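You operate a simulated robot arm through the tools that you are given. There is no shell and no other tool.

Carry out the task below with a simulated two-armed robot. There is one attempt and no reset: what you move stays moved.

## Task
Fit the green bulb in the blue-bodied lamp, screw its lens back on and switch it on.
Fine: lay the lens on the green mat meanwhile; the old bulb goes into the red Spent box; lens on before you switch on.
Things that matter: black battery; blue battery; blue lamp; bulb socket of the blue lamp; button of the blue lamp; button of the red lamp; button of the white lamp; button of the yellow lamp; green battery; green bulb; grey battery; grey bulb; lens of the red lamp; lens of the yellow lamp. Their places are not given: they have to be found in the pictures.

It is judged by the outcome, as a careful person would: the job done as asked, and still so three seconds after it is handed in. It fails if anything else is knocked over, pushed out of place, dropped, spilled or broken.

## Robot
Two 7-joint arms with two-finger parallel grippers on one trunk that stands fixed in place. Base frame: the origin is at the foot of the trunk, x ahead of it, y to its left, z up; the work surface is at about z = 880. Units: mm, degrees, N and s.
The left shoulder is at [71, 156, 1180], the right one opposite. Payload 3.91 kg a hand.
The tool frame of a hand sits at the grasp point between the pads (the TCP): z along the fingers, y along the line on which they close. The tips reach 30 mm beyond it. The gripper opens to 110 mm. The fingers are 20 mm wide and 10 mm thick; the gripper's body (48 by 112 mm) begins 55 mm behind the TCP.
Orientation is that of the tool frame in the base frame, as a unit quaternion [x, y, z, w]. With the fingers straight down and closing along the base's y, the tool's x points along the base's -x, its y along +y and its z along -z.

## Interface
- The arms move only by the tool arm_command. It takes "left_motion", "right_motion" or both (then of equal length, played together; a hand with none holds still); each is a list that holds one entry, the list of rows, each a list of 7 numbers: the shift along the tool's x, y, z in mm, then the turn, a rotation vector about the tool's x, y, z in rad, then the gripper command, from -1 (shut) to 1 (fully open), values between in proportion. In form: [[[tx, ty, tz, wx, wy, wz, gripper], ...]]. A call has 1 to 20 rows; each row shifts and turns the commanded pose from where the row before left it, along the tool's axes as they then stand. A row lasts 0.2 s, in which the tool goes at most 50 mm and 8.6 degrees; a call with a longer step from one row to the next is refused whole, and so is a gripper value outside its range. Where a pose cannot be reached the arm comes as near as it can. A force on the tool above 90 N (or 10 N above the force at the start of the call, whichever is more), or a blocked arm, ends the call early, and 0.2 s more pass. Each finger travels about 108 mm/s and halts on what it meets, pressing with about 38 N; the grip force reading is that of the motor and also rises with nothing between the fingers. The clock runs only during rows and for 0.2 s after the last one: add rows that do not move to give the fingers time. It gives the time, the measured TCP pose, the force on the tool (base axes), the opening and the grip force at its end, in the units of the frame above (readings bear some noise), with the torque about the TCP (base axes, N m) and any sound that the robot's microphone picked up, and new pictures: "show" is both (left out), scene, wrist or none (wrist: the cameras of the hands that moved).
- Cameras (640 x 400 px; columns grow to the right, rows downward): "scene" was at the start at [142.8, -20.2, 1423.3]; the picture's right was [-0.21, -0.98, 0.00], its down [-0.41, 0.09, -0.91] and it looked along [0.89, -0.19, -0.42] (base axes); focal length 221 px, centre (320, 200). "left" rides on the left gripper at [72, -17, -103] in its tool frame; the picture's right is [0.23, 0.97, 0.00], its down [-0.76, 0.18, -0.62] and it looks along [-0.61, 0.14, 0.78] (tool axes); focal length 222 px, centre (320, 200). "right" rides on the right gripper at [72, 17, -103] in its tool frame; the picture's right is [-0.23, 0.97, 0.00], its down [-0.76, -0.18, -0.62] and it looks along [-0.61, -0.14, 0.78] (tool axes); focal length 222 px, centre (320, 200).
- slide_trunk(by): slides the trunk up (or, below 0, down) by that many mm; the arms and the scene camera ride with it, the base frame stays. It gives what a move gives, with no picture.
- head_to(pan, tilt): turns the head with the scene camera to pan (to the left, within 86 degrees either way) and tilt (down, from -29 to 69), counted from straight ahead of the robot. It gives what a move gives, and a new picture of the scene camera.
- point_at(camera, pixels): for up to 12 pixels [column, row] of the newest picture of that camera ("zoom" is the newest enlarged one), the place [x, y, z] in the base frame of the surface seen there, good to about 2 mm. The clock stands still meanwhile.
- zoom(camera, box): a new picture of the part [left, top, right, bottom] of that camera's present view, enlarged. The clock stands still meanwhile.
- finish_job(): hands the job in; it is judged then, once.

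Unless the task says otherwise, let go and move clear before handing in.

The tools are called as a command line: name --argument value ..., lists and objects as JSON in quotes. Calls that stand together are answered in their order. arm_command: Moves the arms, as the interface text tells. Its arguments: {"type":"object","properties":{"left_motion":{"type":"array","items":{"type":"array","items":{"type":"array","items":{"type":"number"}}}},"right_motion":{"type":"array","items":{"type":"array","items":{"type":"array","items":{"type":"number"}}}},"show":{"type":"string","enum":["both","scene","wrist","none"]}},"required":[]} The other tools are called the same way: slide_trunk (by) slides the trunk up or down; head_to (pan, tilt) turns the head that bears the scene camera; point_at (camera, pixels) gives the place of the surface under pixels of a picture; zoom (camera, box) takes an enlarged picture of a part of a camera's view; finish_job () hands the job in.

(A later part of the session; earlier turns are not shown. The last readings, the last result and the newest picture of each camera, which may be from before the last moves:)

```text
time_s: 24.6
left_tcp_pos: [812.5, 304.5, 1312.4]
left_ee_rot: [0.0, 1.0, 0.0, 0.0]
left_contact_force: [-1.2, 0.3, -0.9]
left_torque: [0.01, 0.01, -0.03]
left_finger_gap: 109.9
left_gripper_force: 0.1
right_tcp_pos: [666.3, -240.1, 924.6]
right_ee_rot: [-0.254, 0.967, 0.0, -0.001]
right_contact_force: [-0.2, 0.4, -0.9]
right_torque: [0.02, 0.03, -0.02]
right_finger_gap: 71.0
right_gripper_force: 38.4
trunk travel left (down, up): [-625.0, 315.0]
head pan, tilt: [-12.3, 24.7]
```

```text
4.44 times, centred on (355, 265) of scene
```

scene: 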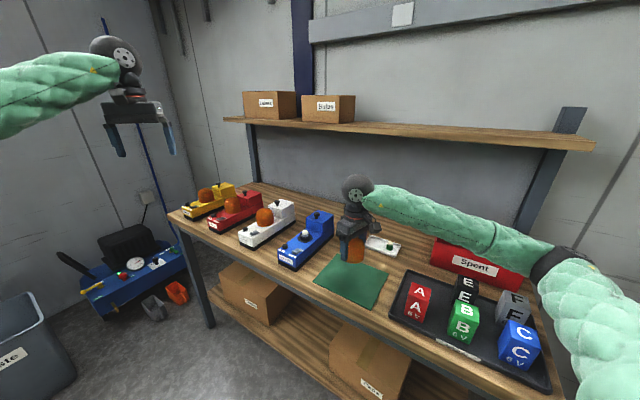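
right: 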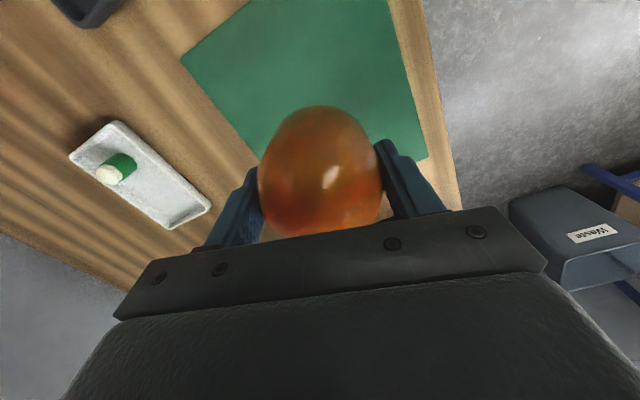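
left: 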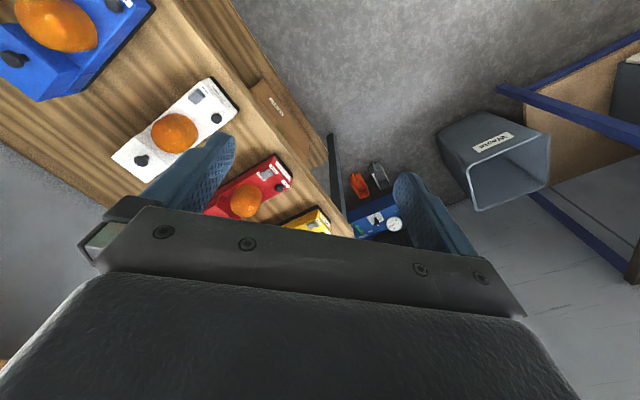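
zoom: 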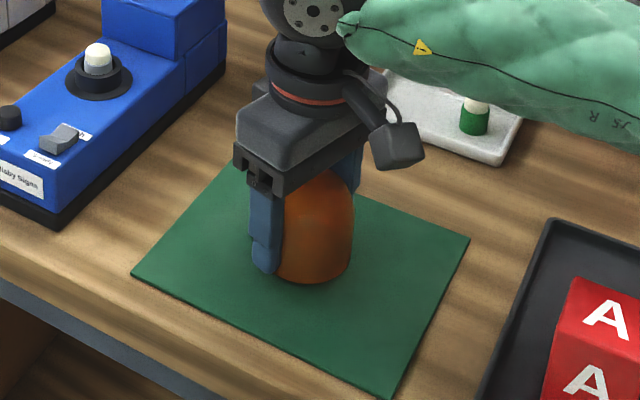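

Nearly on the mat with no contact yet. I'll lower in 1 mm steps and watch the vertical force.

arm_command --right_motion '[[[0, 0, 1, 0, 0, 0, -1], [0, 0, 1, 0, 0, 0, -1], [0, 0, 1, 0, 0, 0, -1], [0, 0, 1, 0, 0, 0, -1], [0, 0, 1, 0, 0, 0, -1], [0, 0, 0, 0, 0, 0, -1]]]' --show "none"

zoom --camera "scene" --box '[330, 240, 380, 290]'

```text
time_s: 26.0
left_tcp_pos: [812.9, 303.4, 1312.9]
left_ee_rot: [0.001, 1.0, 0.0, -0.001]
left_contact_force: [0.7, 0.3, -0.4]
left_torque: [-0.01, 0.0, 0.04]
left_finger_gap: 110.3
left_gripper_force: 0.0
right_tcp_pos: [667.1, -239.1, 921.4]
right_ee_rot: [-0.254, 0.967, 0.001, -0.001]
right_contact_force: [1.0, 1.0, -1.1]
right_torque: [0.01, 0.01, 0.04]
right_finger_gap: 70.5
right_gripper_force: 38.5
trunk travel left (down, up): [-625.0, 315.0]
head pan, tilt: [-12.3, 24.7]
```

```text
8.00 times, centred on (355, 265) of scene
```

zoom: 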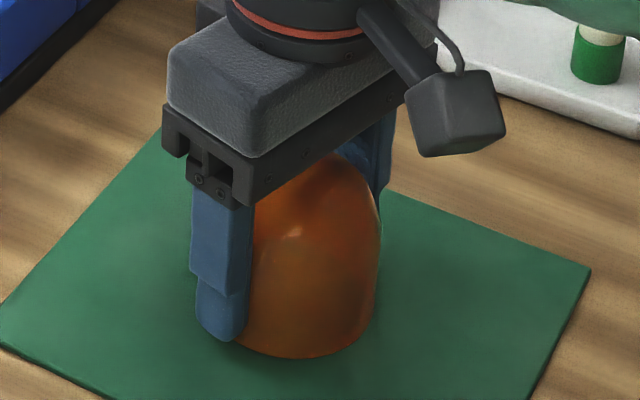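

Still no contact at 921.4. I'll lower further by small steps.

arm_command --right_motion '[[[0, 0, 0.7, 0, 0, 0, -1], [0, 0, 0.7, 0, 0, 0, -1], [0, 0, 0.7, 0, 0, 0, -1], [0, 0, 0, 0, 0, 0, -1]]]' --show "none"

```text
time_s: 27.0
left_tcp_pos: [811.9, 303.2, 1313.5]
left_ee_rot: [0.0, 1.0, 0.0, -0.001]
left_contact_force: [-0.3, -0.3, -0.6]
left_torque: [0.0, 0.0, 0.0]
left_finger_gap: 109.8
left_gripper_force: 0.0
right_tcp_pos: [667.1, -239.8, 921.1]
right_ee_rot: [-0.253, 0.967, 0.001, 0.002]
right_contact_force: [13.1, -6.5, 27.8]
right_torque: [-0.15, 0.08, 0.1]
right_finger_gap: 70.7
right_gripper_force: 38.0
trunk travel left (down, up): [-625.0, 315.0]
head pan, tilt: [-12.3, 24.7]
```

Contact: 28 N upward at z≈921, so the lens rests on the mat. I'll relieve the pressure by ~1.3 mm, open the jaws to ~92 mm, and check.

arm_command --right_motion '[[[0, 0, -0.7, 0, 0, 0, -1], [0, 0, -0.6, 0, 0, 0, -1], [0, 0, 0, 0, 0, 0, 0.3], [0, 0, 0, 0, 0, 0, 0.4], [0, 0, 0, 0, 0, 0, 0.7], [0, 0, 0, 0, 0, 0, 0.7]]]' --show "wrist"

zoom --camera "scene" --box '[330, 240, 380, 290]'

```text
time_s: 28.4
left_tcp_pos: [811.2, 303.7, 1312.1]
left_ee_rot: [-0.001, 1.0, 0.0, 0.001]
left_contact_force: [1.0, -0.9, -0.6]
left_torque: [-0.02, -0.01, 0.01]
left_finger_gap: 110.0
left_gripper_force: 0.1
right_tcp_pos: [666.7, -239.7, 920.1]
right_ee_rot: [-0.254, 0.967, 0.001, -0.001]
right_contact_force: [0.3, -0.2, 0.4]
right_torque: [-0.03, 0.0, -0.01]
right_finger_gap: 93.3
right_gripper_force: 0.1
trunk travel left (down, up): [-625.0, 315.0]
head pan, tilt: [-12.3, 24.7]
```

right: 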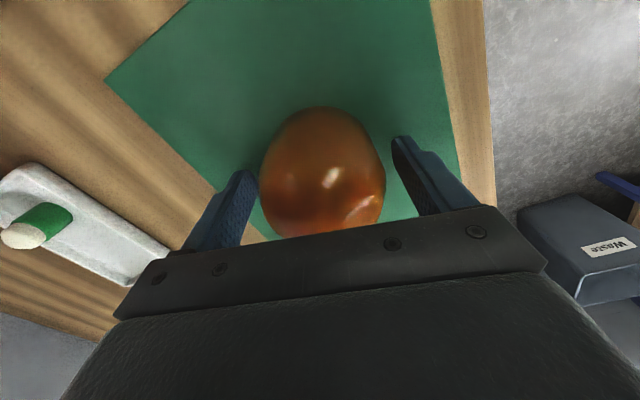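

```text
8.00 times, centred on (355, 265) of scene
```

zoom: 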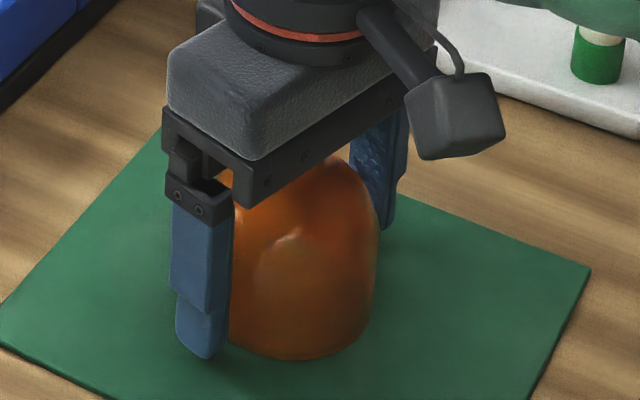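

The lens stands free on the mat. I'll lift straight up, then travel back above the bulb while turning the jaws across the lamp and narrowing them to ~50 mm.

arm_command --right_motion '[[[0, 0, -20, 0, 0, 0, 0.7], [0, 0, -37.5, 0, 0, 0, 0.7], [0, 0, -37.5, 0, 0, 0, 0.7], [0, 0, -37.5, 0, 0, 0, 0.7], [0, 0, -37.5, 0, 0, 0, 0.7], [-35.05, 4.2, 0, 0, 0, 0, 0.5], [-35.05, 4.2, 0, 0, 0, 0, 0.2], [-35.05, 4.2, 0, 0, 0, 0, -0.09], [-35.05, 4.2, 0, 0, 0, 0, -0.09], [-35.05, 4.2, 0, 0, 0, 0, -0.09], [-35.05, 4.2, 0, 0, 0, 0, -0.09], [0, 0, 0, 0, 0, 0.145, -0.09], [0, 0, 0, 0, 0, 0.145, -0.09], [0, 0, 0, 0, 0, 0.145, -0.09], [0, 0, 0, 0, 0, 0.145, -0.09], [0, 0, 0, 0, 0, 0.145, -0.09], [0, 0, 0, 0, 0, 0.145, -0.09], [0, 0, 0, 0, 0, 0.145, -0.09], [0, 0, 0, 0, 0, 0.145, -0.09], [0, 0, 0, 0, 0, 0.145, -0.09]]]' --show "both"

zoom --camera "right" --box '[240, 40, 400, 140]'

```text
time_s: 32.6
left_tcp_pos: [812.2, 304.3, 1312.4]
left_ee_rot: [0.0, 1.0, 0.0, 0.001]
left_contact_force: [0.6, 0.2, 0.2]
left_torque: [-0.02, -0.02, -0.01]
left_finger_gap: 110.1
left_gripper_force: 0.1
right_tcp_pos: [837.0, -113.5, 1090.9]
right_ee_rot: [0.387, 0.922, 0.0, 0.001]
right_contact_force: [0.5, 0.5, 0.7]
right_torque: [0.02, -0.03, -0.02]
right_finger_gap: 50.1
right_gripper_force: 0.1
trunk travel left (down, up): [-625.0, 315.0]
head pan, tilt: [-12.3, 24.7]
```

scene: 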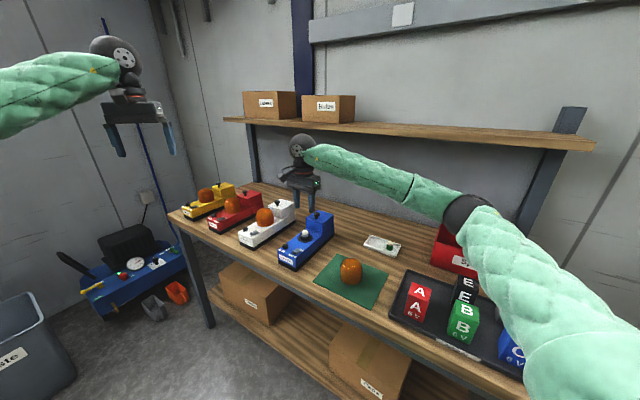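
right: 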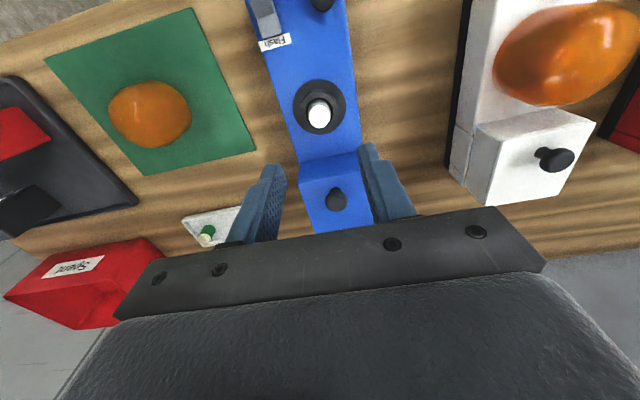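

```text
4.00 times, centred on (320, 90) of right
```

zoom: 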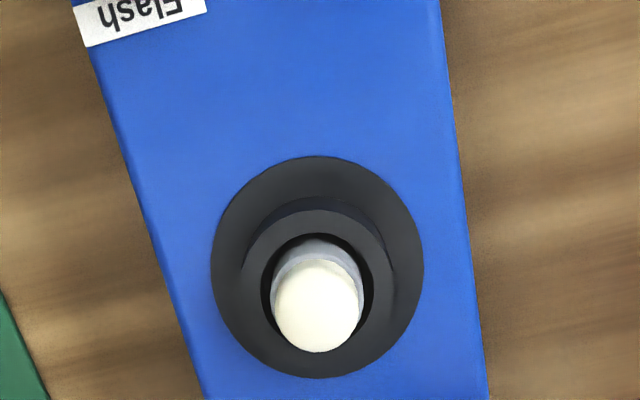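

The socket from above shows the disc, collar and bulb clearly. I'll measure its centre from this angle.

point_at --camera "zoom" --pixels '[[216, 268], [419, 268], [318, 161], [322, 373], [318, 305], [318, 222], [252, 270], [384, 275], [318, 350], [275, 310], [360, 310], [318, 270]]'

```text
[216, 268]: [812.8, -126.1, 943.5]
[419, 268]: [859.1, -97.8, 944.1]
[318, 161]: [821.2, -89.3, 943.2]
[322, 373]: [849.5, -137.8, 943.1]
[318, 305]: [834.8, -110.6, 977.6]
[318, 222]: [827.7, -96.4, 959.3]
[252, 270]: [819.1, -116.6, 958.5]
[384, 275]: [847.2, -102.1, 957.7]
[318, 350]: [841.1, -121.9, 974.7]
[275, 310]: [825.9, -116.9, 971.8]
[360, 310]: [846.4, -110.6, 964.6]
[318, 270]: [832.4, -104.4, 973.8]
```

The socket centre comes out at about (836.3,-113.5), which matches the TCP. I'll descend to z≈1005 and check before the final few millimetres.

arm_command --right_motion '[[[0, 0, 25, 0, 0, 0, -0.09], [0, 0, 30, 0, 0, 0, -0.09], [0, 0, 20, 0, 0, 0, -0.09], [0, 0, 10, 0, 0, 0, -0.09], [0, 0, 0, 0, 0, 0, -0.09], [0, 0, 0, 0, 0, 0, -0.09]]]' --show "wrist"

zoom --camera "right" --box '[220, 80, 420, 240]'

zoom --camera "scene" --box '[280, 200, 340, 260]'

```text
time_s: 34.0
left_tcp_pos: [812.5, 303.6, 1311.6]
left_ee_rot: [0.0, 1.0, 0.0, 0.0]
left_contact_force: [0.3, -0.7, -0.3]
left_torque: [-0.02, -0.02, -0.02]
left_finger_gap: 110.2
left_gripper_force: 0.0
right_tcp_pos: [837.8, -115.4, 1006.4]
right_ee_rot: [0.386, 0.923, 0.0, -0.002]
right_contact_force: [-0.5, -0.1, 0.2]
right_torque: [0.01, 0.01, 0.05]
right_finger_gap: 50.2
right_gripper_force: 0.0
trunk travel left (down, up): [-625.0, 315.0]
head pan, tilt: [-12.3, 24.7]
```

right: 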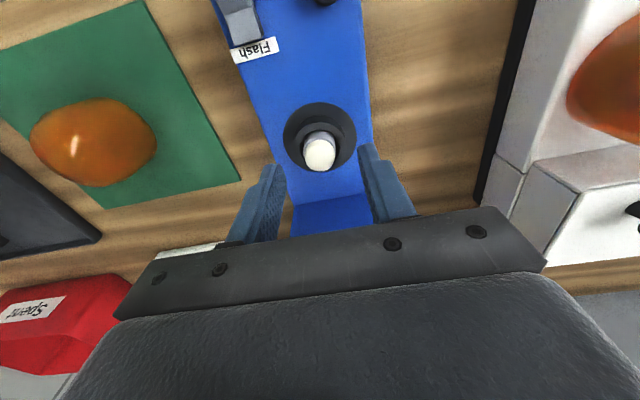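

```text
2.50 times, centred on (320, 160) of right
```

zoom: 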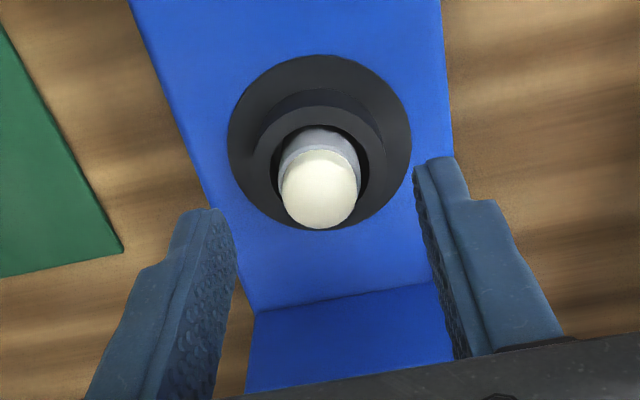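

```text
6.67 times, centred on (310, 230) of scene
```

zoom: 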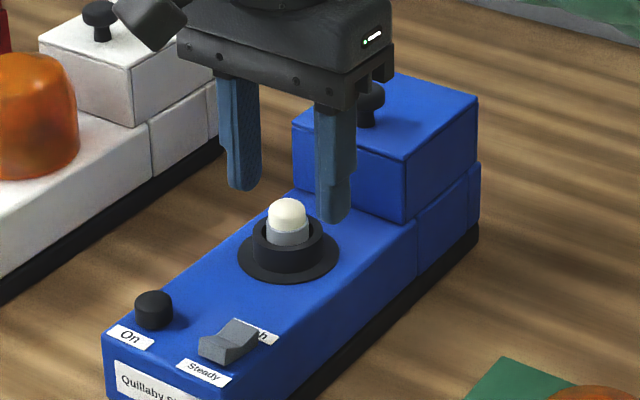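

TCP is (837.8,-115.4), ~2 mm rearward of the bulb; I'll correct and descend to z≈991 so the fingertips just clear the collar.

arm_command --right_motion '[[[1.5, 0, 7, 0, 0, 0, -0.09], [0, 0, 7, 0, 0, 0, -0.09], [0, 0, 0, 0, 0, 0, -0.09], [0, 0, 0, 0, 0, 0, -0.09]]]' --show "wrist"

zoom --camera "scene" --box '[285, 205, 335, 255]'

```text
time_s: 35.0
left_tcp_pos: [811.6, 303.0, 1312.1]
left_ee_rot: [0.0, 1.0, 0.0, 0.0]
left_contact_force: [-0.2, 0.2, 0.2]
left_torque: [0.01, -0.02, 0.0]
left_finger_gap: 109.9
left_gripper_force: 0.1
right_tcp_pos: [836.4, -114.1, 991.2]
right_ee_rot: [0.386, 0.923, 0.001, 0.0]
right_contact_force: [0.2, -0.3, -0.7]
right_torque: [-0.03, 0.01, -0.01]
right_finger_gap: 50.2
right_gripper_force: 0.0
trunk travel left (down, up): [-625.0, 315.0]
head pan, tilt: [-12.3, 24.7]
```

right: 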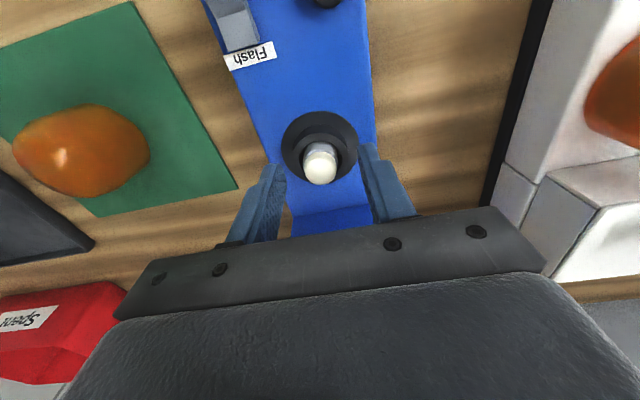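

```text
8.00 times, centred on (310, 230) of scene
```

zoom: 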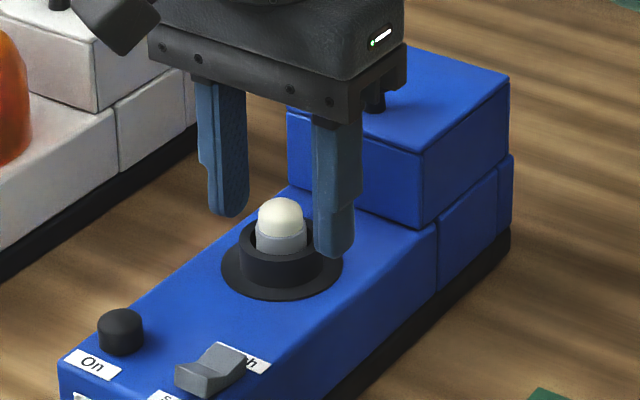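

Fingertips are just above the collar either side of the bulb. I'll close gently toward ~19 mm and check grip.

arm_command --right_motion '[[[0, 0, 0, 0, 0, 0, -0.4], [0, 0, 0, 0, 0, 0, -0.66], [0, 0, 0, 0, 0, 0, -0.66], [0, 0, 0, 0, 0, 0, -0.66]]]' --show "wrist"

zoom --camera "scene" --box '[285, 205, 335, 255]'

```text
time_s: 36.0
left_tcp_pos: [811.0, 302.6, 1313.5]
left_ee_rot: [-0.001, 1.0, 0.0, 0.0]
left_contact_force: [0.4, -0.6, 0.0]
left_torque: [-0.02, 0.01, 0.03]
left_finger_gap: 109.9
left_gripper_force: 0.0
right_tcp_pos: [835.0, -113.6, 992.0]
right_ee_rot: [0.386, 0.922, 0.0, -0.001]
right_contact_force: [-1.2, 0.3, 0.7]
right_torque: [-0.05, 0.01, -0.01]
right_finger_gap: 20.5
right_gripper_force: 38.2
trunk travel left (down, up): [-625.0, 315.0]
head pan, tilt: [-12.3, 24.7]
```

right: 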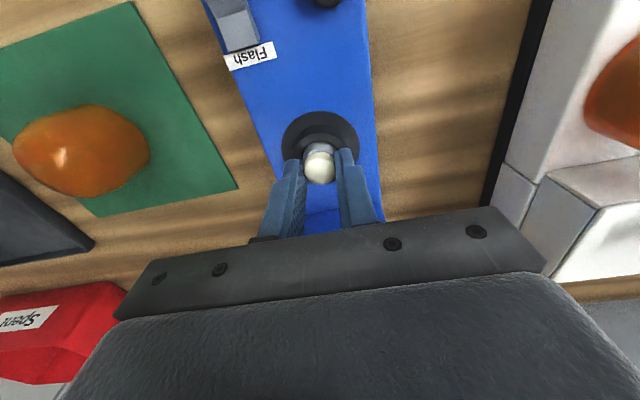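

```text
8.00 times, centred on (310, 230) of scene
```

zoom: 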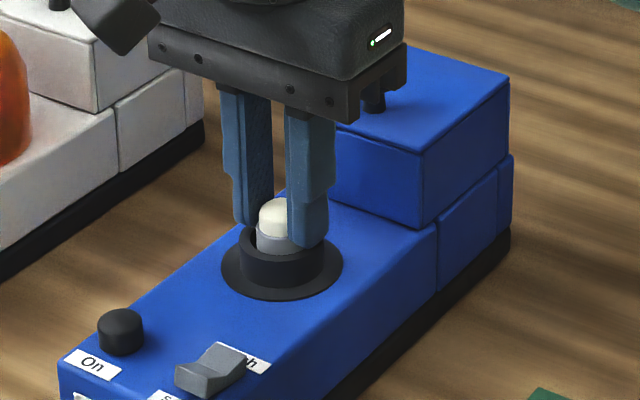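

The bulb is gripped at 20.5 mm. I'll try a gentle straight lift of 3 mm and read the force.

arm_command --right_motion '[[[0, 0, -1, 0, 0, 0, -0.66], [0, 0, -1, 0, 0, 0, -0.66], [0, 0, -1, 0, 0, 0, -0.66], [0, 0, 0, 0, 0, 0, -0.66]]]' --show "wrist"

zoom --camera "scene" --box '[285, 205, 335, 255]'

```text
time_s: 37.0
left_tcp_pos: [811.9, 303.1, 1312.4]
left_ee_rot: [0.0, 1.0, 0.001, -0.001]
left_contact_force: [-0.5, -0.4, 0.4]
left_torque: [0.0, -0.01, -0.03]
left_finger_gap: 110.1
left_gripper_force: 0.0
right_tcp_pos: [836.6, -114.8, 994.7]
right_ee_rot: [0.385, 0.923, 0.0, 0.0]
right_contact_force: [0.2, 0.3, 0.3]
right_torque: [0.0, 0.0, 0.03]
right_finger_gap: 20.1
right_gripper_force: 37.6
trunk travel left (down, up): [-625.0, 315.0]
head pan, tilt: [-12.3, 24.7]
```

right: 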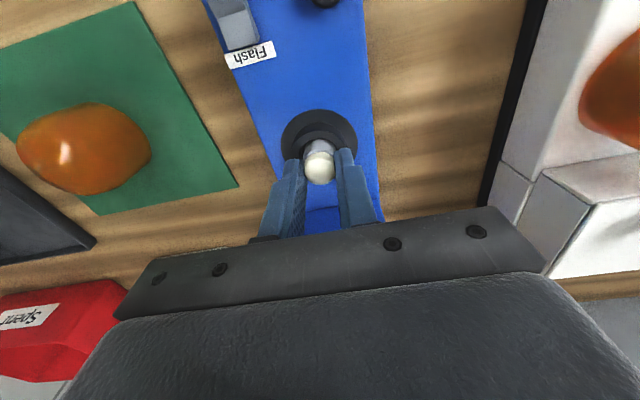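

```text
8.00 times, centred on (310, 230) of scene
```

zoom: 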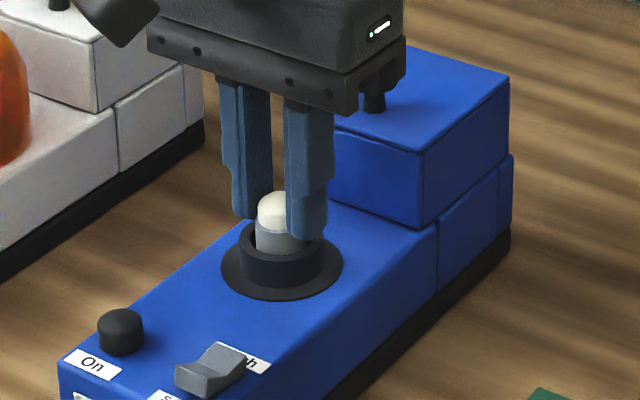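

The bulb rises with the fingers with no resistance — it's a plain push-in fit. I'll lift it well clear.

arm_command --right_motion '[[[0, 0, -5, 0, 0, 0, -0.66], [0, 0, -10, 0, 0, 0, -0.66], [0, 0, -20, 0, 0, 0, -0.66], [0, 0, -30, 0, 0, 0, -0.66], [0, 0, -30, 0, 0, 0, -0.66], [0, 0, -30, 0, 0, 0, -0.66], [0, 0, 0, 0, 0, 0, -0.66]]]' --show "both"

zoom --camera "scene" --box '[270, 160, 350, 260]'

```text
time_s: 38.6
left_tcp_pos: [812.4, 302.5, 1311.9]
left_ee_rot: [0.001, 1.0, 0.0, -0.001]
left_contact_force: [-0.2, -0.7, 0.2]
left_torque: [0.01, 0.01, 0.03]
left_finger_gap: 110.2
left_gripper_force: 0.1
right_tcp_pos: [838.5, -115.0, 1118.6]
right_ee_rot: [0.386, 0.923, -0.001, -0.001]
right_contact_force: [-1.0, -0.4, 1.0]
right_torque: [0.01, 0.04, -0.02]
right_finger_gap: 20.8
right_gripper_force: 37.9
trunk travel left (down, up): [-625.0, 315.0]
head pan, tilt: [-12.3, 24.7]
```

scene: 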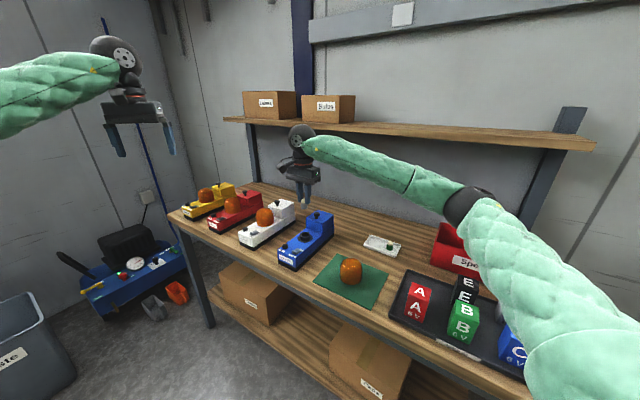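
right: 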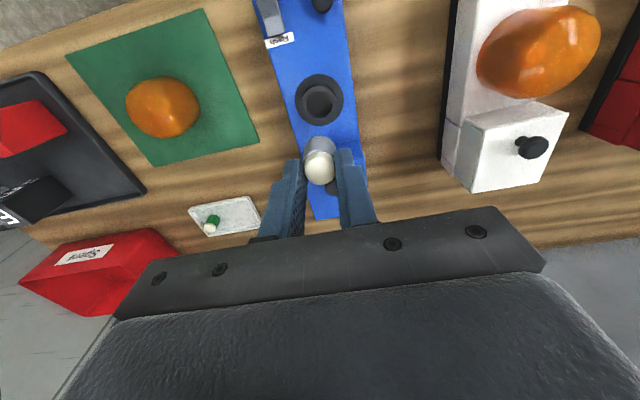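

```text
4.00 times, centred on (310, 210) of scene
```

zoom: 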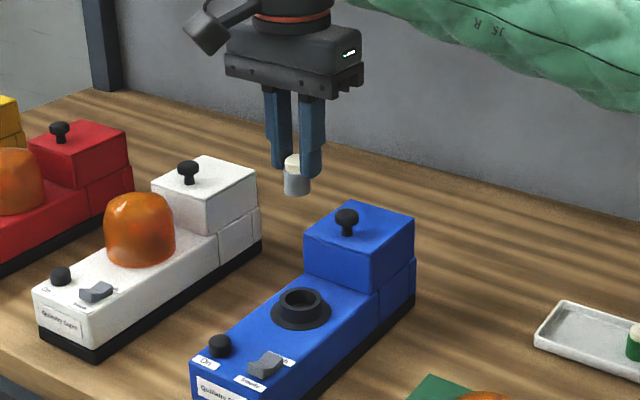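

The grey bulb is out, and the empty socket is visible (wrist px 320,100). I'll measure the socket's bore now, then carry the old bulb to the Spent box.

zoom --camera "right" --box '[280, 65, 360, 125]'

point_at --camera "zoom" --pixels '[[320, 290], [300, 250], [340, 300], [265, 280], [380, 280], [320, 200], [320, 350], [230, 280], [420, 285], [125, 280], [500, 280], [320, 90]]'

zoom --camera "scene" --box '[290, 220, 330, 250]'

```text
6.67 times, centred on (320, 95) of right
```

zoom: 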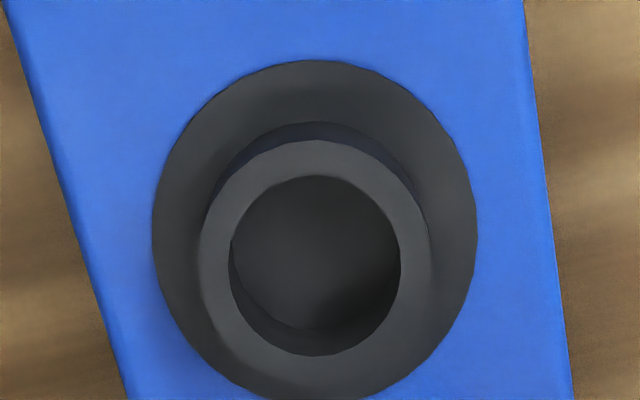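

```text
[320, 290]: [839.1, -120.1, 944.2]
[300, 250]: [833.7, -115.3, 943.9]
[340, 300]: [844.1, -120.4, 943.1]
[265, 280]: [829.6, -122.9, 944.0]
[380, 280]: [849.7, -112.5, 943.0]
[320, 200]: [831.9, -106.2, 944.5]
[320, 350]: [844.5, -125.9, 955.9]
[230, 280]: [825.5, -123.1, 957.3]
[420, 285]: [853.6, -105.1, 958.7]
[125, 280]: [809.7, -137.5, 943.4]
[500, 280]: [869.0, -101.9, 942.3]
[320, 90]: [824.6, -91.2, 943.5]
```

```text
13.33 times, centred on (310, 235) of scene
```

zoom: 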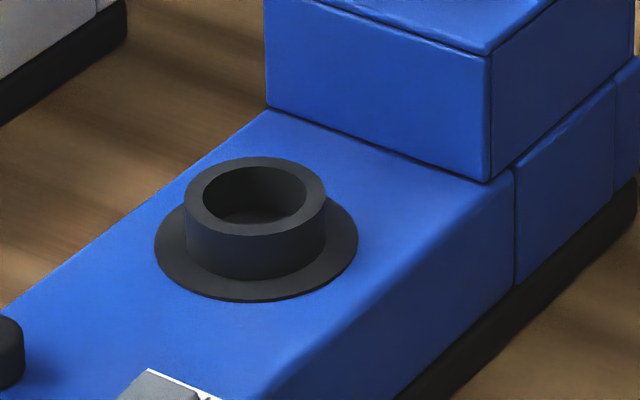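

Bore is about 28 mm wide, floor z≈944, rim z≈958. I'll refine its centre from rim points on this scene zoom.

point_at --camera "zoom" --pixels '[[193, 195], [317, 195], [254, 161], [256, 230], [160, 245], [353, 245], [256, 298], [210, 168], [300, 168], [210, 222], [300, 222], [250, 215]]'

arm_command --right_motion '[[[-19.15, -41.45, 0, 0, 0, 0, -0.66], [-19.15, -41.45, 0, 0, 0, 0, -0.66], [-19.15, -41.45, 0, 0, 0, 0, -0.66], [-19.15, -41.45, 0, 0, 0, 0, -0.66], [-19.15, -41.45, 0, 0, 0, 0, -0.66], [-19.15, -41.45, 0, 0, 0, 0, -0.66], [-19.15, -41.45, 0, 0, 0, 0, -0.66], [-19.15, -41.45, 0, 0, 0, 0, -0.66], [-19.15, -41.45, 0, 0, 0, 0, -0.66], [-19.15, -41.45, 0, 0, 0, 0, -0.66], [-19.15, -41.45, 0, 0, 0, 0, -0.66], [-19.15, -41.45, 0, 0, 0, 0, -0.66], [-19.15, -41.45, 0, 0, 0, 0, -0.66], [0, 0, 0, 0, 0, 0, -0.66], [0, 0, 0, 0, 0, 0, -0.66]]]' --show "both"

```text
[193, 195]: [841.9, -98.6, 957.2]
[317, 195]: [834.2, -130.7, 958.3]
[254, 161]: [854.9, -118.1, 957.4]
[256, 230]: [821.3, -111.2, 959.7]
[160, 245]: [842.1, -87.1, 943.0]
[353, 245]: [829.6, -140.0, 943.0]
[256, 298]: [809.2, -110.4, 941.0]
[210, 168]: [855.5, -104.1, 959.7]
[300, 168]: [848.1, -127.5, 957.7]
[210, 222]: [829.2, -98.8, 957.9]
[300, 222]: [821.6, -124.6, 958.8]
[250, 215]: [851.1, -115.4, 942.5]
```

```text
time_s: 41.8
left_tcp_pos: [810.8, 309.5, 1312.8]
left_ee_rot: [0.0, 1.0, -0.002, 0.0]
left_contact_force: [0.0, 1.1, -0.5]
left_torque: [-0.02, 0.02, 0.01]
left_finger_gap: 109.8
left_gripper_force: 0.0
right_tcp_pos: [625.0, -663.2, 1123.5]
right_ee_rot: [0.385, 0.923, -0.001, 0.001]
right_contact_force: [1.2, -0.3, -0.5]
right_torque: [0.0, -0.01, -0.01]
right_finger_gap: 20.6
right_gripper_force: 37.8
trunk travel left (down, up): [-625.0, 315.0]
head pan, tilt: [-12.3, 24.7]
```

scene: 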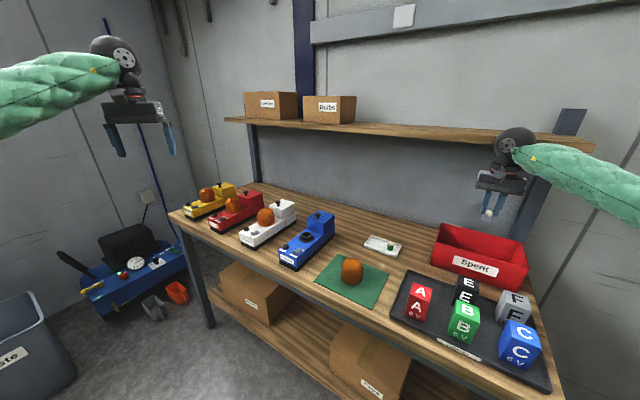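
right: 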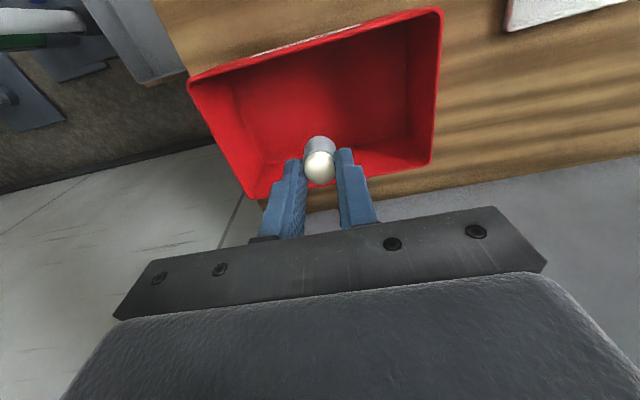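

The bore centre is ≈(838,-114). Now the hand is above the Spent box; I'll measure the box's rim and floor in the wrist view.

point_at --camera "right" --pixels '[[192, 82], [438, 12], [431, 163], [250, 197], [320, 90], [400, 60], [230, 100], [270, 150], [410, 145], [350, 120], [318, 42], [240, 130]]'

zoom --camera "scene" --box '[420, 120, 560, 300]'

```text
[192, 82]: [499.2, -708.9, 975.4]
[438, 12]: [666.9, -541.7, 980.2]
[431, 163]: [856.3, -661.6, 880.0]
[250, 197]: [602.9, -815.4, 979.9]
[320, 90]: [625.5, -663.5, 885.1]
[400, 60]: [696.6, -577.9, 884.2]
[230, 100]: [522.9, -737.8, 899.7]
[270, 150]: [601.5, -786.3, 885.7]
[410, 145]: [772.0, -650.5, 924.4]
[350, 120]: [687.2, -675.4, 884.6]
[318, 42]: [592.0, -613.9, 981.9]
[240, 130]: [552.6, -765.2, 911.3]
```

```text
2.22 times, centred on (490, 210) of scene
```

zoom: 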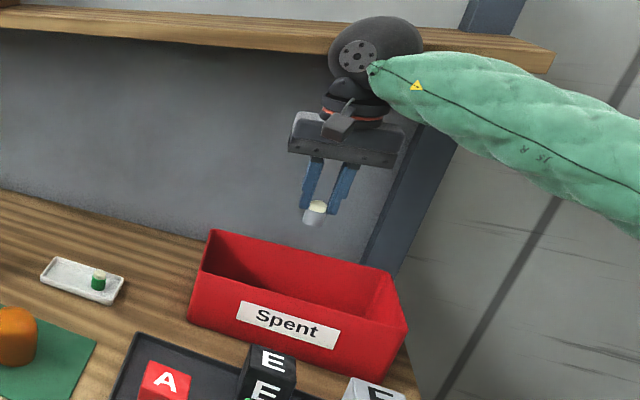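

Rim corners give a box centre of about (635,-678), aligned at 45°, floor z≈885. I'll move over the centre and lower the bulb to just above the floor.

arm_command --right_motion '[[[-17.7, -3.4, 0, 0, 0, 0, -0.66], [0, 0, 35, 0, 0, 0, -0.66], [0, 0, 35, 0, 0, 0, -0.66], [0, 0, 35, 0, 0, 0, -0.66], [0, 0, 35, 0, 0, 0, -0.66], [0, 0, 25, 0, 0, 0, -0.66], [0, 0, 15, 0, 0, 0, -0.66], [0, 0, 0, 0, 0, 0, -0.66], [0, 0, 0, 0, 0, 0, -0.66]]]' --show "both"

zoom --camera "scene" --box '[420, 160, 560, 300]'

```text
time_s: 43.8
left_tcp_pos: [812.3, 304.9, 1313.2]
left_ee_rot: [0.0, 1.0, 0.0, 0.0]
left_contact_force: [0.4, 0.9, 0.2]
left_torque: [-0.02, -0.03, -0.01]
left_finger_gap: 109.9
left_gripper_force: 0.1
right_tcp_pos: [636.5, -682.7, 940.4]
right_ee_rot: [0.385, 0.923, 0.0, 0.001]
right_contact_force: [0.0, 0.1, -0.5]
right_torque: [-0.05, -0.04, 0.01]
right_finger_gap: 20.6
right_gripper_force: 38.3
trunk travel left (down, up): [-625.0, 315.0]
head pan, tilt: [-12.3, 24.7]
```

scene: 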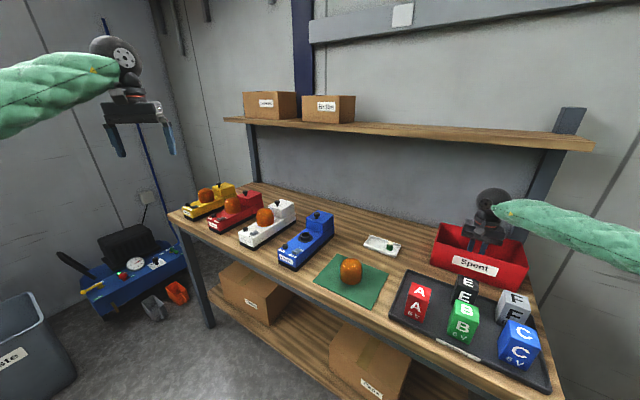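
right: 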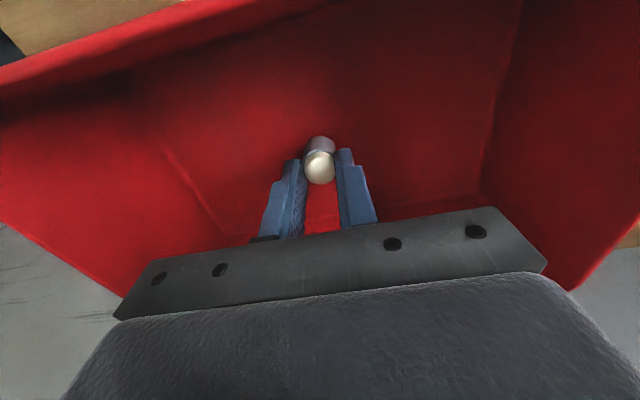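

```text
2.86 times, centred on (490, 230) of scene
```

zoom: 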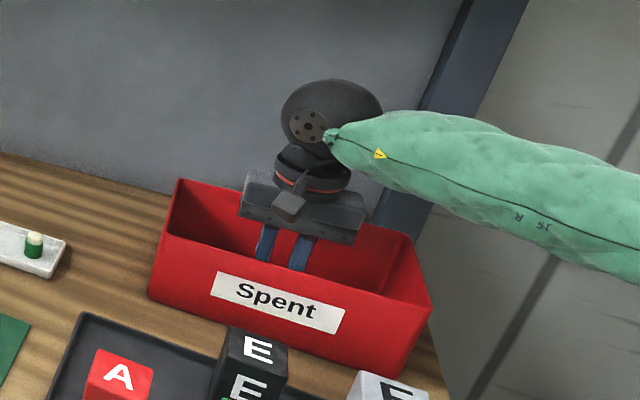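

The bulb is inside the box, ~7 mm above the floor. I'll lower gently in small steps until it touches.

arm_command --right_motion '[[[0, 0, 1.5, 0, 0, 0, -0.66], [0, 0, 1.5, 0, 0, 0, -0.66], [0, 0, 1, 0, 0, 0, -0.66], [0, 0, 1, 0, 0, 0, -0.66], [0, 0, 0, 0, 0, 0, -0.66]]]' --show "wrist"

zoom --camera "right" --box '[260, 100, 380, 200]'

```text
time_s: 45.0
left_tcp_pos: [812.5, 302.4, 1313.7]
left_ee_rot: [-0.001, 1.0, 0.0, 0.0]
left_contact_force: [-0.4, 0.1, 0.6]
left_torque: [-0.03, 0.01, 0.0]
left_finger_gap: 110.0
left_gripper_force: 0.0
right_tcp_pos: [636.9, -683.7, 934.7]
right_ee_rot: [0.386, 0.922, 0.0, 0.001]
right_contact_force: [-1.0, -0.6, 2.0]
right_torque: [-0.02, 0.0, -0.01]
right_finger_gap: 20.5
right_gripper_force: 38.0
trunk travel left (down, up): [-625.0, 315.0]
head pan, tilt: [-12.3, 24.7]
```

right: 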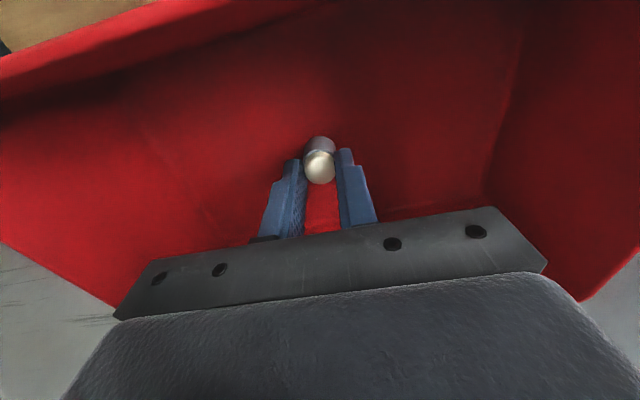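

```text
4.00 times, centred on (320, 150) of right
```

zoom: 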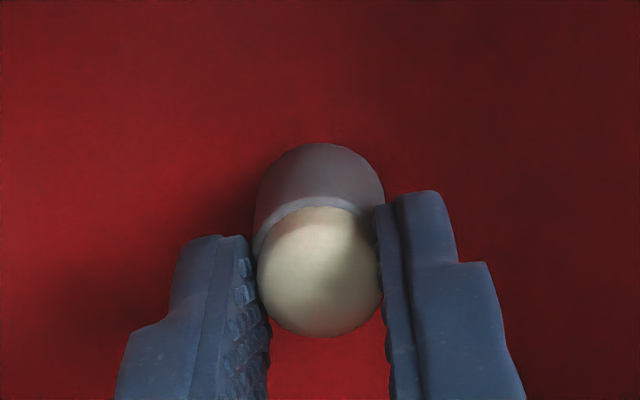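

Force is +2 N, so it's almost touching. Two more small steps to confirm contact.

arm_command --right_motion '[[[0, 0, 0.7, 0, 0, 0, -0.66], [0, 0, 0.7, 0, 0, 0, -0.66], [0, 0, 0, 0, 0, 0, -0.66]]]' --show "none"

```text
time_s: 45.8
left_tcp_pos: [810.4, 304.1, 1313.3]
left_ee_rot: [0.0, 1.0, 0.0, 0.0]
left_contact_force: [0.0, -0.3, -0.1]
left_torque: [0.0, 0.01, -0.01]
left_finger_gap: 110.0
left_gripper_force: 0.2
right_tcp_pos: [635.0, -685.2, 935.4]
right_ee_rot: [0.385, 0.923, 0.0, 0.001]
right_contact_force: [2.2, -0.4, 11.6]
right_torque: [0.03, -0.09, 0.0]
right_finger_gap: 20.4
right_gripper_force: 37.8
trunk travel left (down, up): [-625.0, 315.0]
head pan, tilt: [-12.3, 24.7]
```

Contact confirmed (+11.6 N): the bulb is on the box floor. I'll ease up a hair, open, and lift out of the box.

arm_command --right_motion '[[[0, 0, -0.6, 0, 0, 0, -0.66], [0, 0, 0, 0, 0, 0, -0.5], [0, 0, 0, 0, 0, 0, -0.2], [0, 0, 0, 0, 0, 0, -0.09], [0, 0, 0, 0, 0, 0, -0.09], [0, 0, -15, 0, 0, 0, -0.09], [0, 0, -25, 0, 0, 0, -0.09], [0, 0, -35, 0, 0, 0, -0.09], [0, 0, -40, 0, 0, 0, -0.09], [0, 0, -40, 0, 0, 0, -0.09], [0, 0, 0, 0, 0, 0, -0.09]]]' --show "both"

zoom --camera "right" --box '[180, 0, 460, 200]'

```text
time_s: 48.2
left_tcp_pos: [808.6, 298.9, 1313.3]
left_ee_rot: [0.0, 1.0, 0.002, 0.001]
left_contact_force: [-0.2, -0.5, 0.4]
left_torque: [0.01, -0.02, 0.01]
left_finger_gap: 110.2
left_gripper_force: 0.0
right_tcp_pos: [634.6, -684.3, 1072.3]
right_ee_rot: [0.383, 0.924, -0.002, -0.009]
right_contact_force: [0.1, -0.2, -0.4]
right_torque: [-0.01, 0.02, 0.02]
right_finger_gap: 50.3
right_gripper_force: 0.0
trunk travel left (down, up): [-625.0, 315.0]
head pan, tilt: [-12.3, 24.7]
```

scene: 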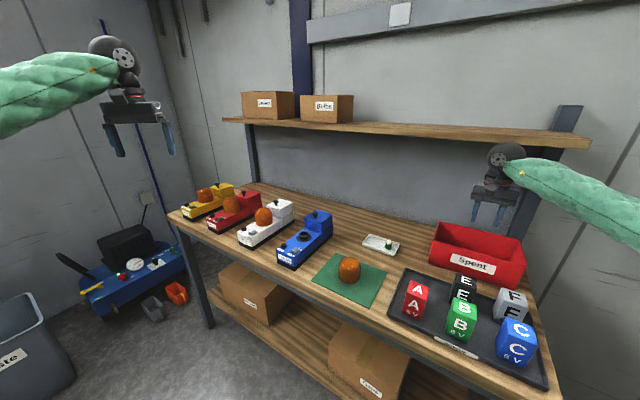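
right: 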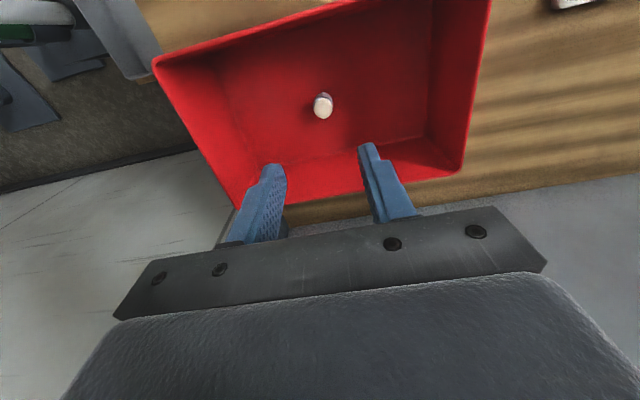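

```text
2.00 times, centred on (320, 100) of right
```

zoom: 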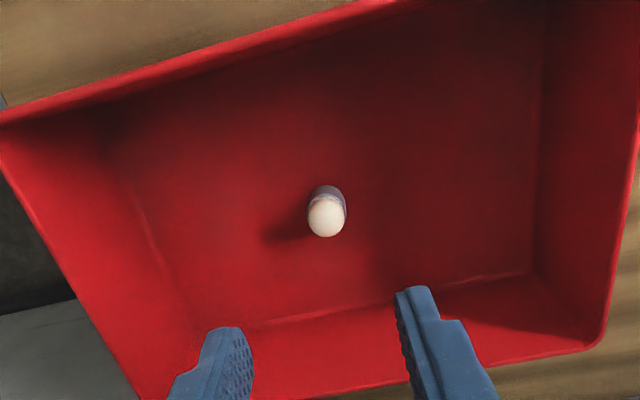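

The old bulb stands upright in the Spent box (zoom px 326,212). Next I'll move above the green bulb in the white tray at about (777,-437).

arm_command --right_motion '[[[10.8, 39.3, 0, 0, 0, 0, -0.09], [10.8, 39.3, 0, 0, 0, 0, -0.09], [10.8, 39.3, 0, 0, 0, 0, -0.09], [10.8, 39.3, 0, 0, 0, 0, -0.09], [10.8, 39.3, 0, 0, 0, 0, -0.09], [10.8, 39.3, 0, 0, 0, 0, -0.09], [10.8, 39.3, 0, 0, 0, 0, -0.09], [0, 0, 0, 0, 0, 0, -0.09], [0, 0, 0, 0, 0, 0, -0.09], [0, 0, 0, 0, 0, 0, -0.09]]]' --show "both"

zoom --camera "right" --box '[260, 60, 380, 150]'

```text
time_s: 49.1
left_tcp_pos: [721.7, 442.2, 1302.9]
left_ee_rot: [-0.089, 0.996, 0.0, -0.016]
left_contact_force: [-1.8, 2.9, -0.2]
left_torque: [-0.2, -0.12, -0.02]
left_finger_gap: 110.2
left_gripper_force: 0.0
right_tcp_pos: [762.8, -431.0, 1078.6]
right_ee_rot: [0.299, 0.954, -0.006, -0.012]
right_contact_force: [2.6, 4.4, 1.1]
right_torque: [-0.35, 0.18, 0.0]
right_finger_gap: 50.0
right_gripper_force: 0.2
trunk travel left (down, up): [-625.0, 315.0]
head pan, tilt: [-12.3, 24.7]
stopped in row 4 (left hand): the arm was blocked; the commanded pose is now the measured one
```

scene: 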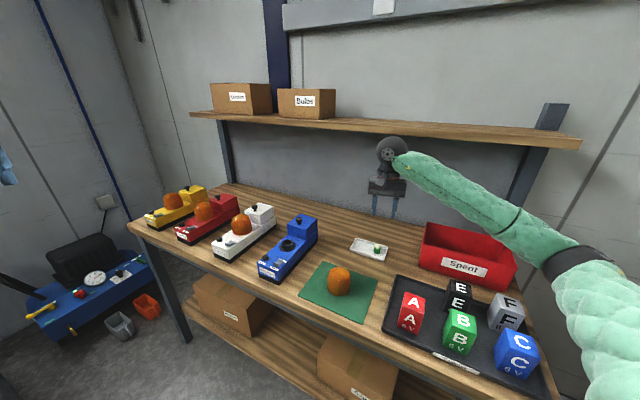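
right: 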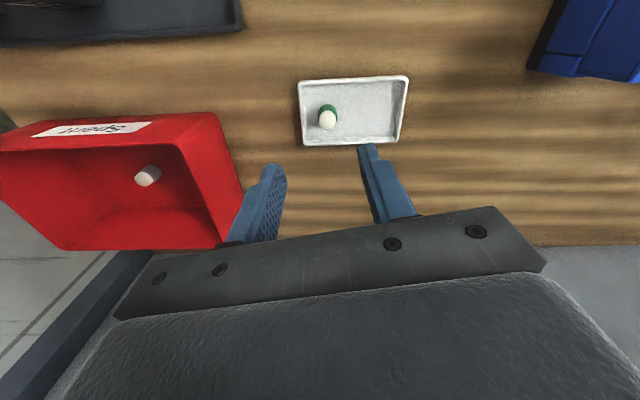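

```text
4.44 times, centred on (320, 105) of right
```

zoom: 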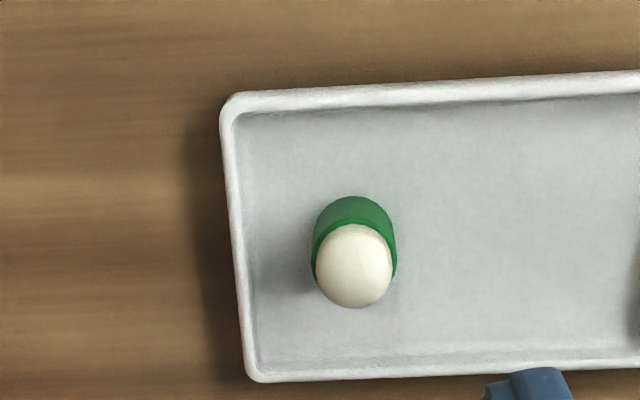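

Something unexpected: the call stopped with the left arm "blocked", both hands' readings turned ~10° and the scene view shifted, as though the robot/arms were disturbed. I'll hold still and take fresh readings before doing anything else.

arm_command --right_motion '[[[0, 0, 0, 0, 0, 0, -0.09], [0, 0, 0, 0, 0, 0, -0.09]]]' --show "both"

```text
time_s: 49.4
left_tcp_pos: [571.1, 472.6, 1342.1]
left_ee_rot: [-0.12, 0.992, -0.004, 0.024]
left_contact_force: [1.3, -2.7, 3.1]
left_torque: [0.21, 0.09, 0.01]
left_finger_gap: 110.2
left_gripper_force: 0.1
right_tcp_pos: [679.0, -401.1, 1121.4]
right_ee_rot: [0.271, 0.962, 0.007, 0.023]
right_contact_force: [-4.5, -4.3, 4.2]
right_torque: [0.33, -0.29, -0.01]
right_finger_gap: 49.8
right_gripper_force: 0.0
trunk travel left (down, up): [-625.0, 315.0]
head pan, tilt: [-12.3, 24.7]
stopped in row 1 (left hand): the arm was blocked; the commanded pose is now the measured one
```

scene: 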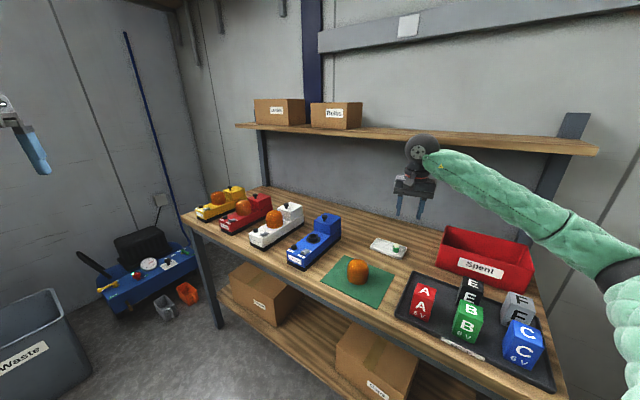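
right: 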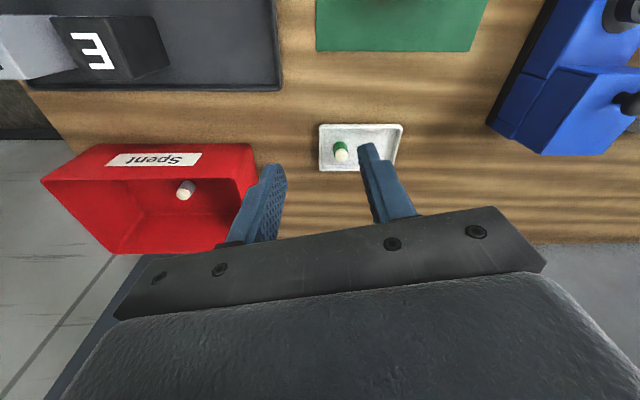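

The arms are swinging and the whole robot appears to be swaying; the tool stops early each time. I'll hold both arms still and let it settle, watching the readings.

arm_command --left_motion '[[[0, 0, 0, 0, 0, 0, 1], [0, 0, 0, 0, 0, 0, 1], [0, 0, 0, 0, 0, 0, 1]]]' --right_motion '[[[0, 0, 0, 0, 0, 0, -0.09], [0, 0, 0, 0, 0, 0, -0.09], [0, 0, 0, 0, 0, 0, -0.09]]]' --show "scene"

```text
time_s: 50.2
left_tcp_pos: [641.2, 453.3, 1317.9]
left_ee_rot: [-0.106, 0.994, -0.001, 0.004]
left_contact_force: [1.3, 0.5, -0.9]
left_torque: [0.04, 0.09, 0.0]
left_finger_gap: 109.9
left_gripper_force: 0.0
right_tcp_pos: [719.1, -417.1, 1092.7]
right_ee_rot: [0.283, 0.959, 0.001, 0.004]
right_contact_force: [1.1, -0.8, -1.3]
right_torque: [0.02, 0.09, 0.01]
right_finger_gap: 50.1
right_gripper_force: 0.1
trunk travel left (down, up): [-625.0, 315.0]
head pan, tilt: [-12.3, 24.7]
```

scene: 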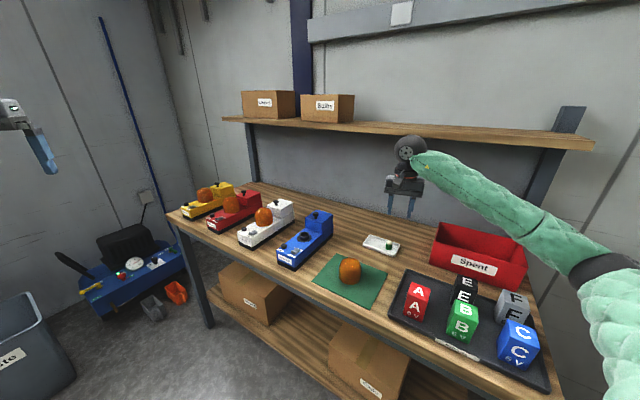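

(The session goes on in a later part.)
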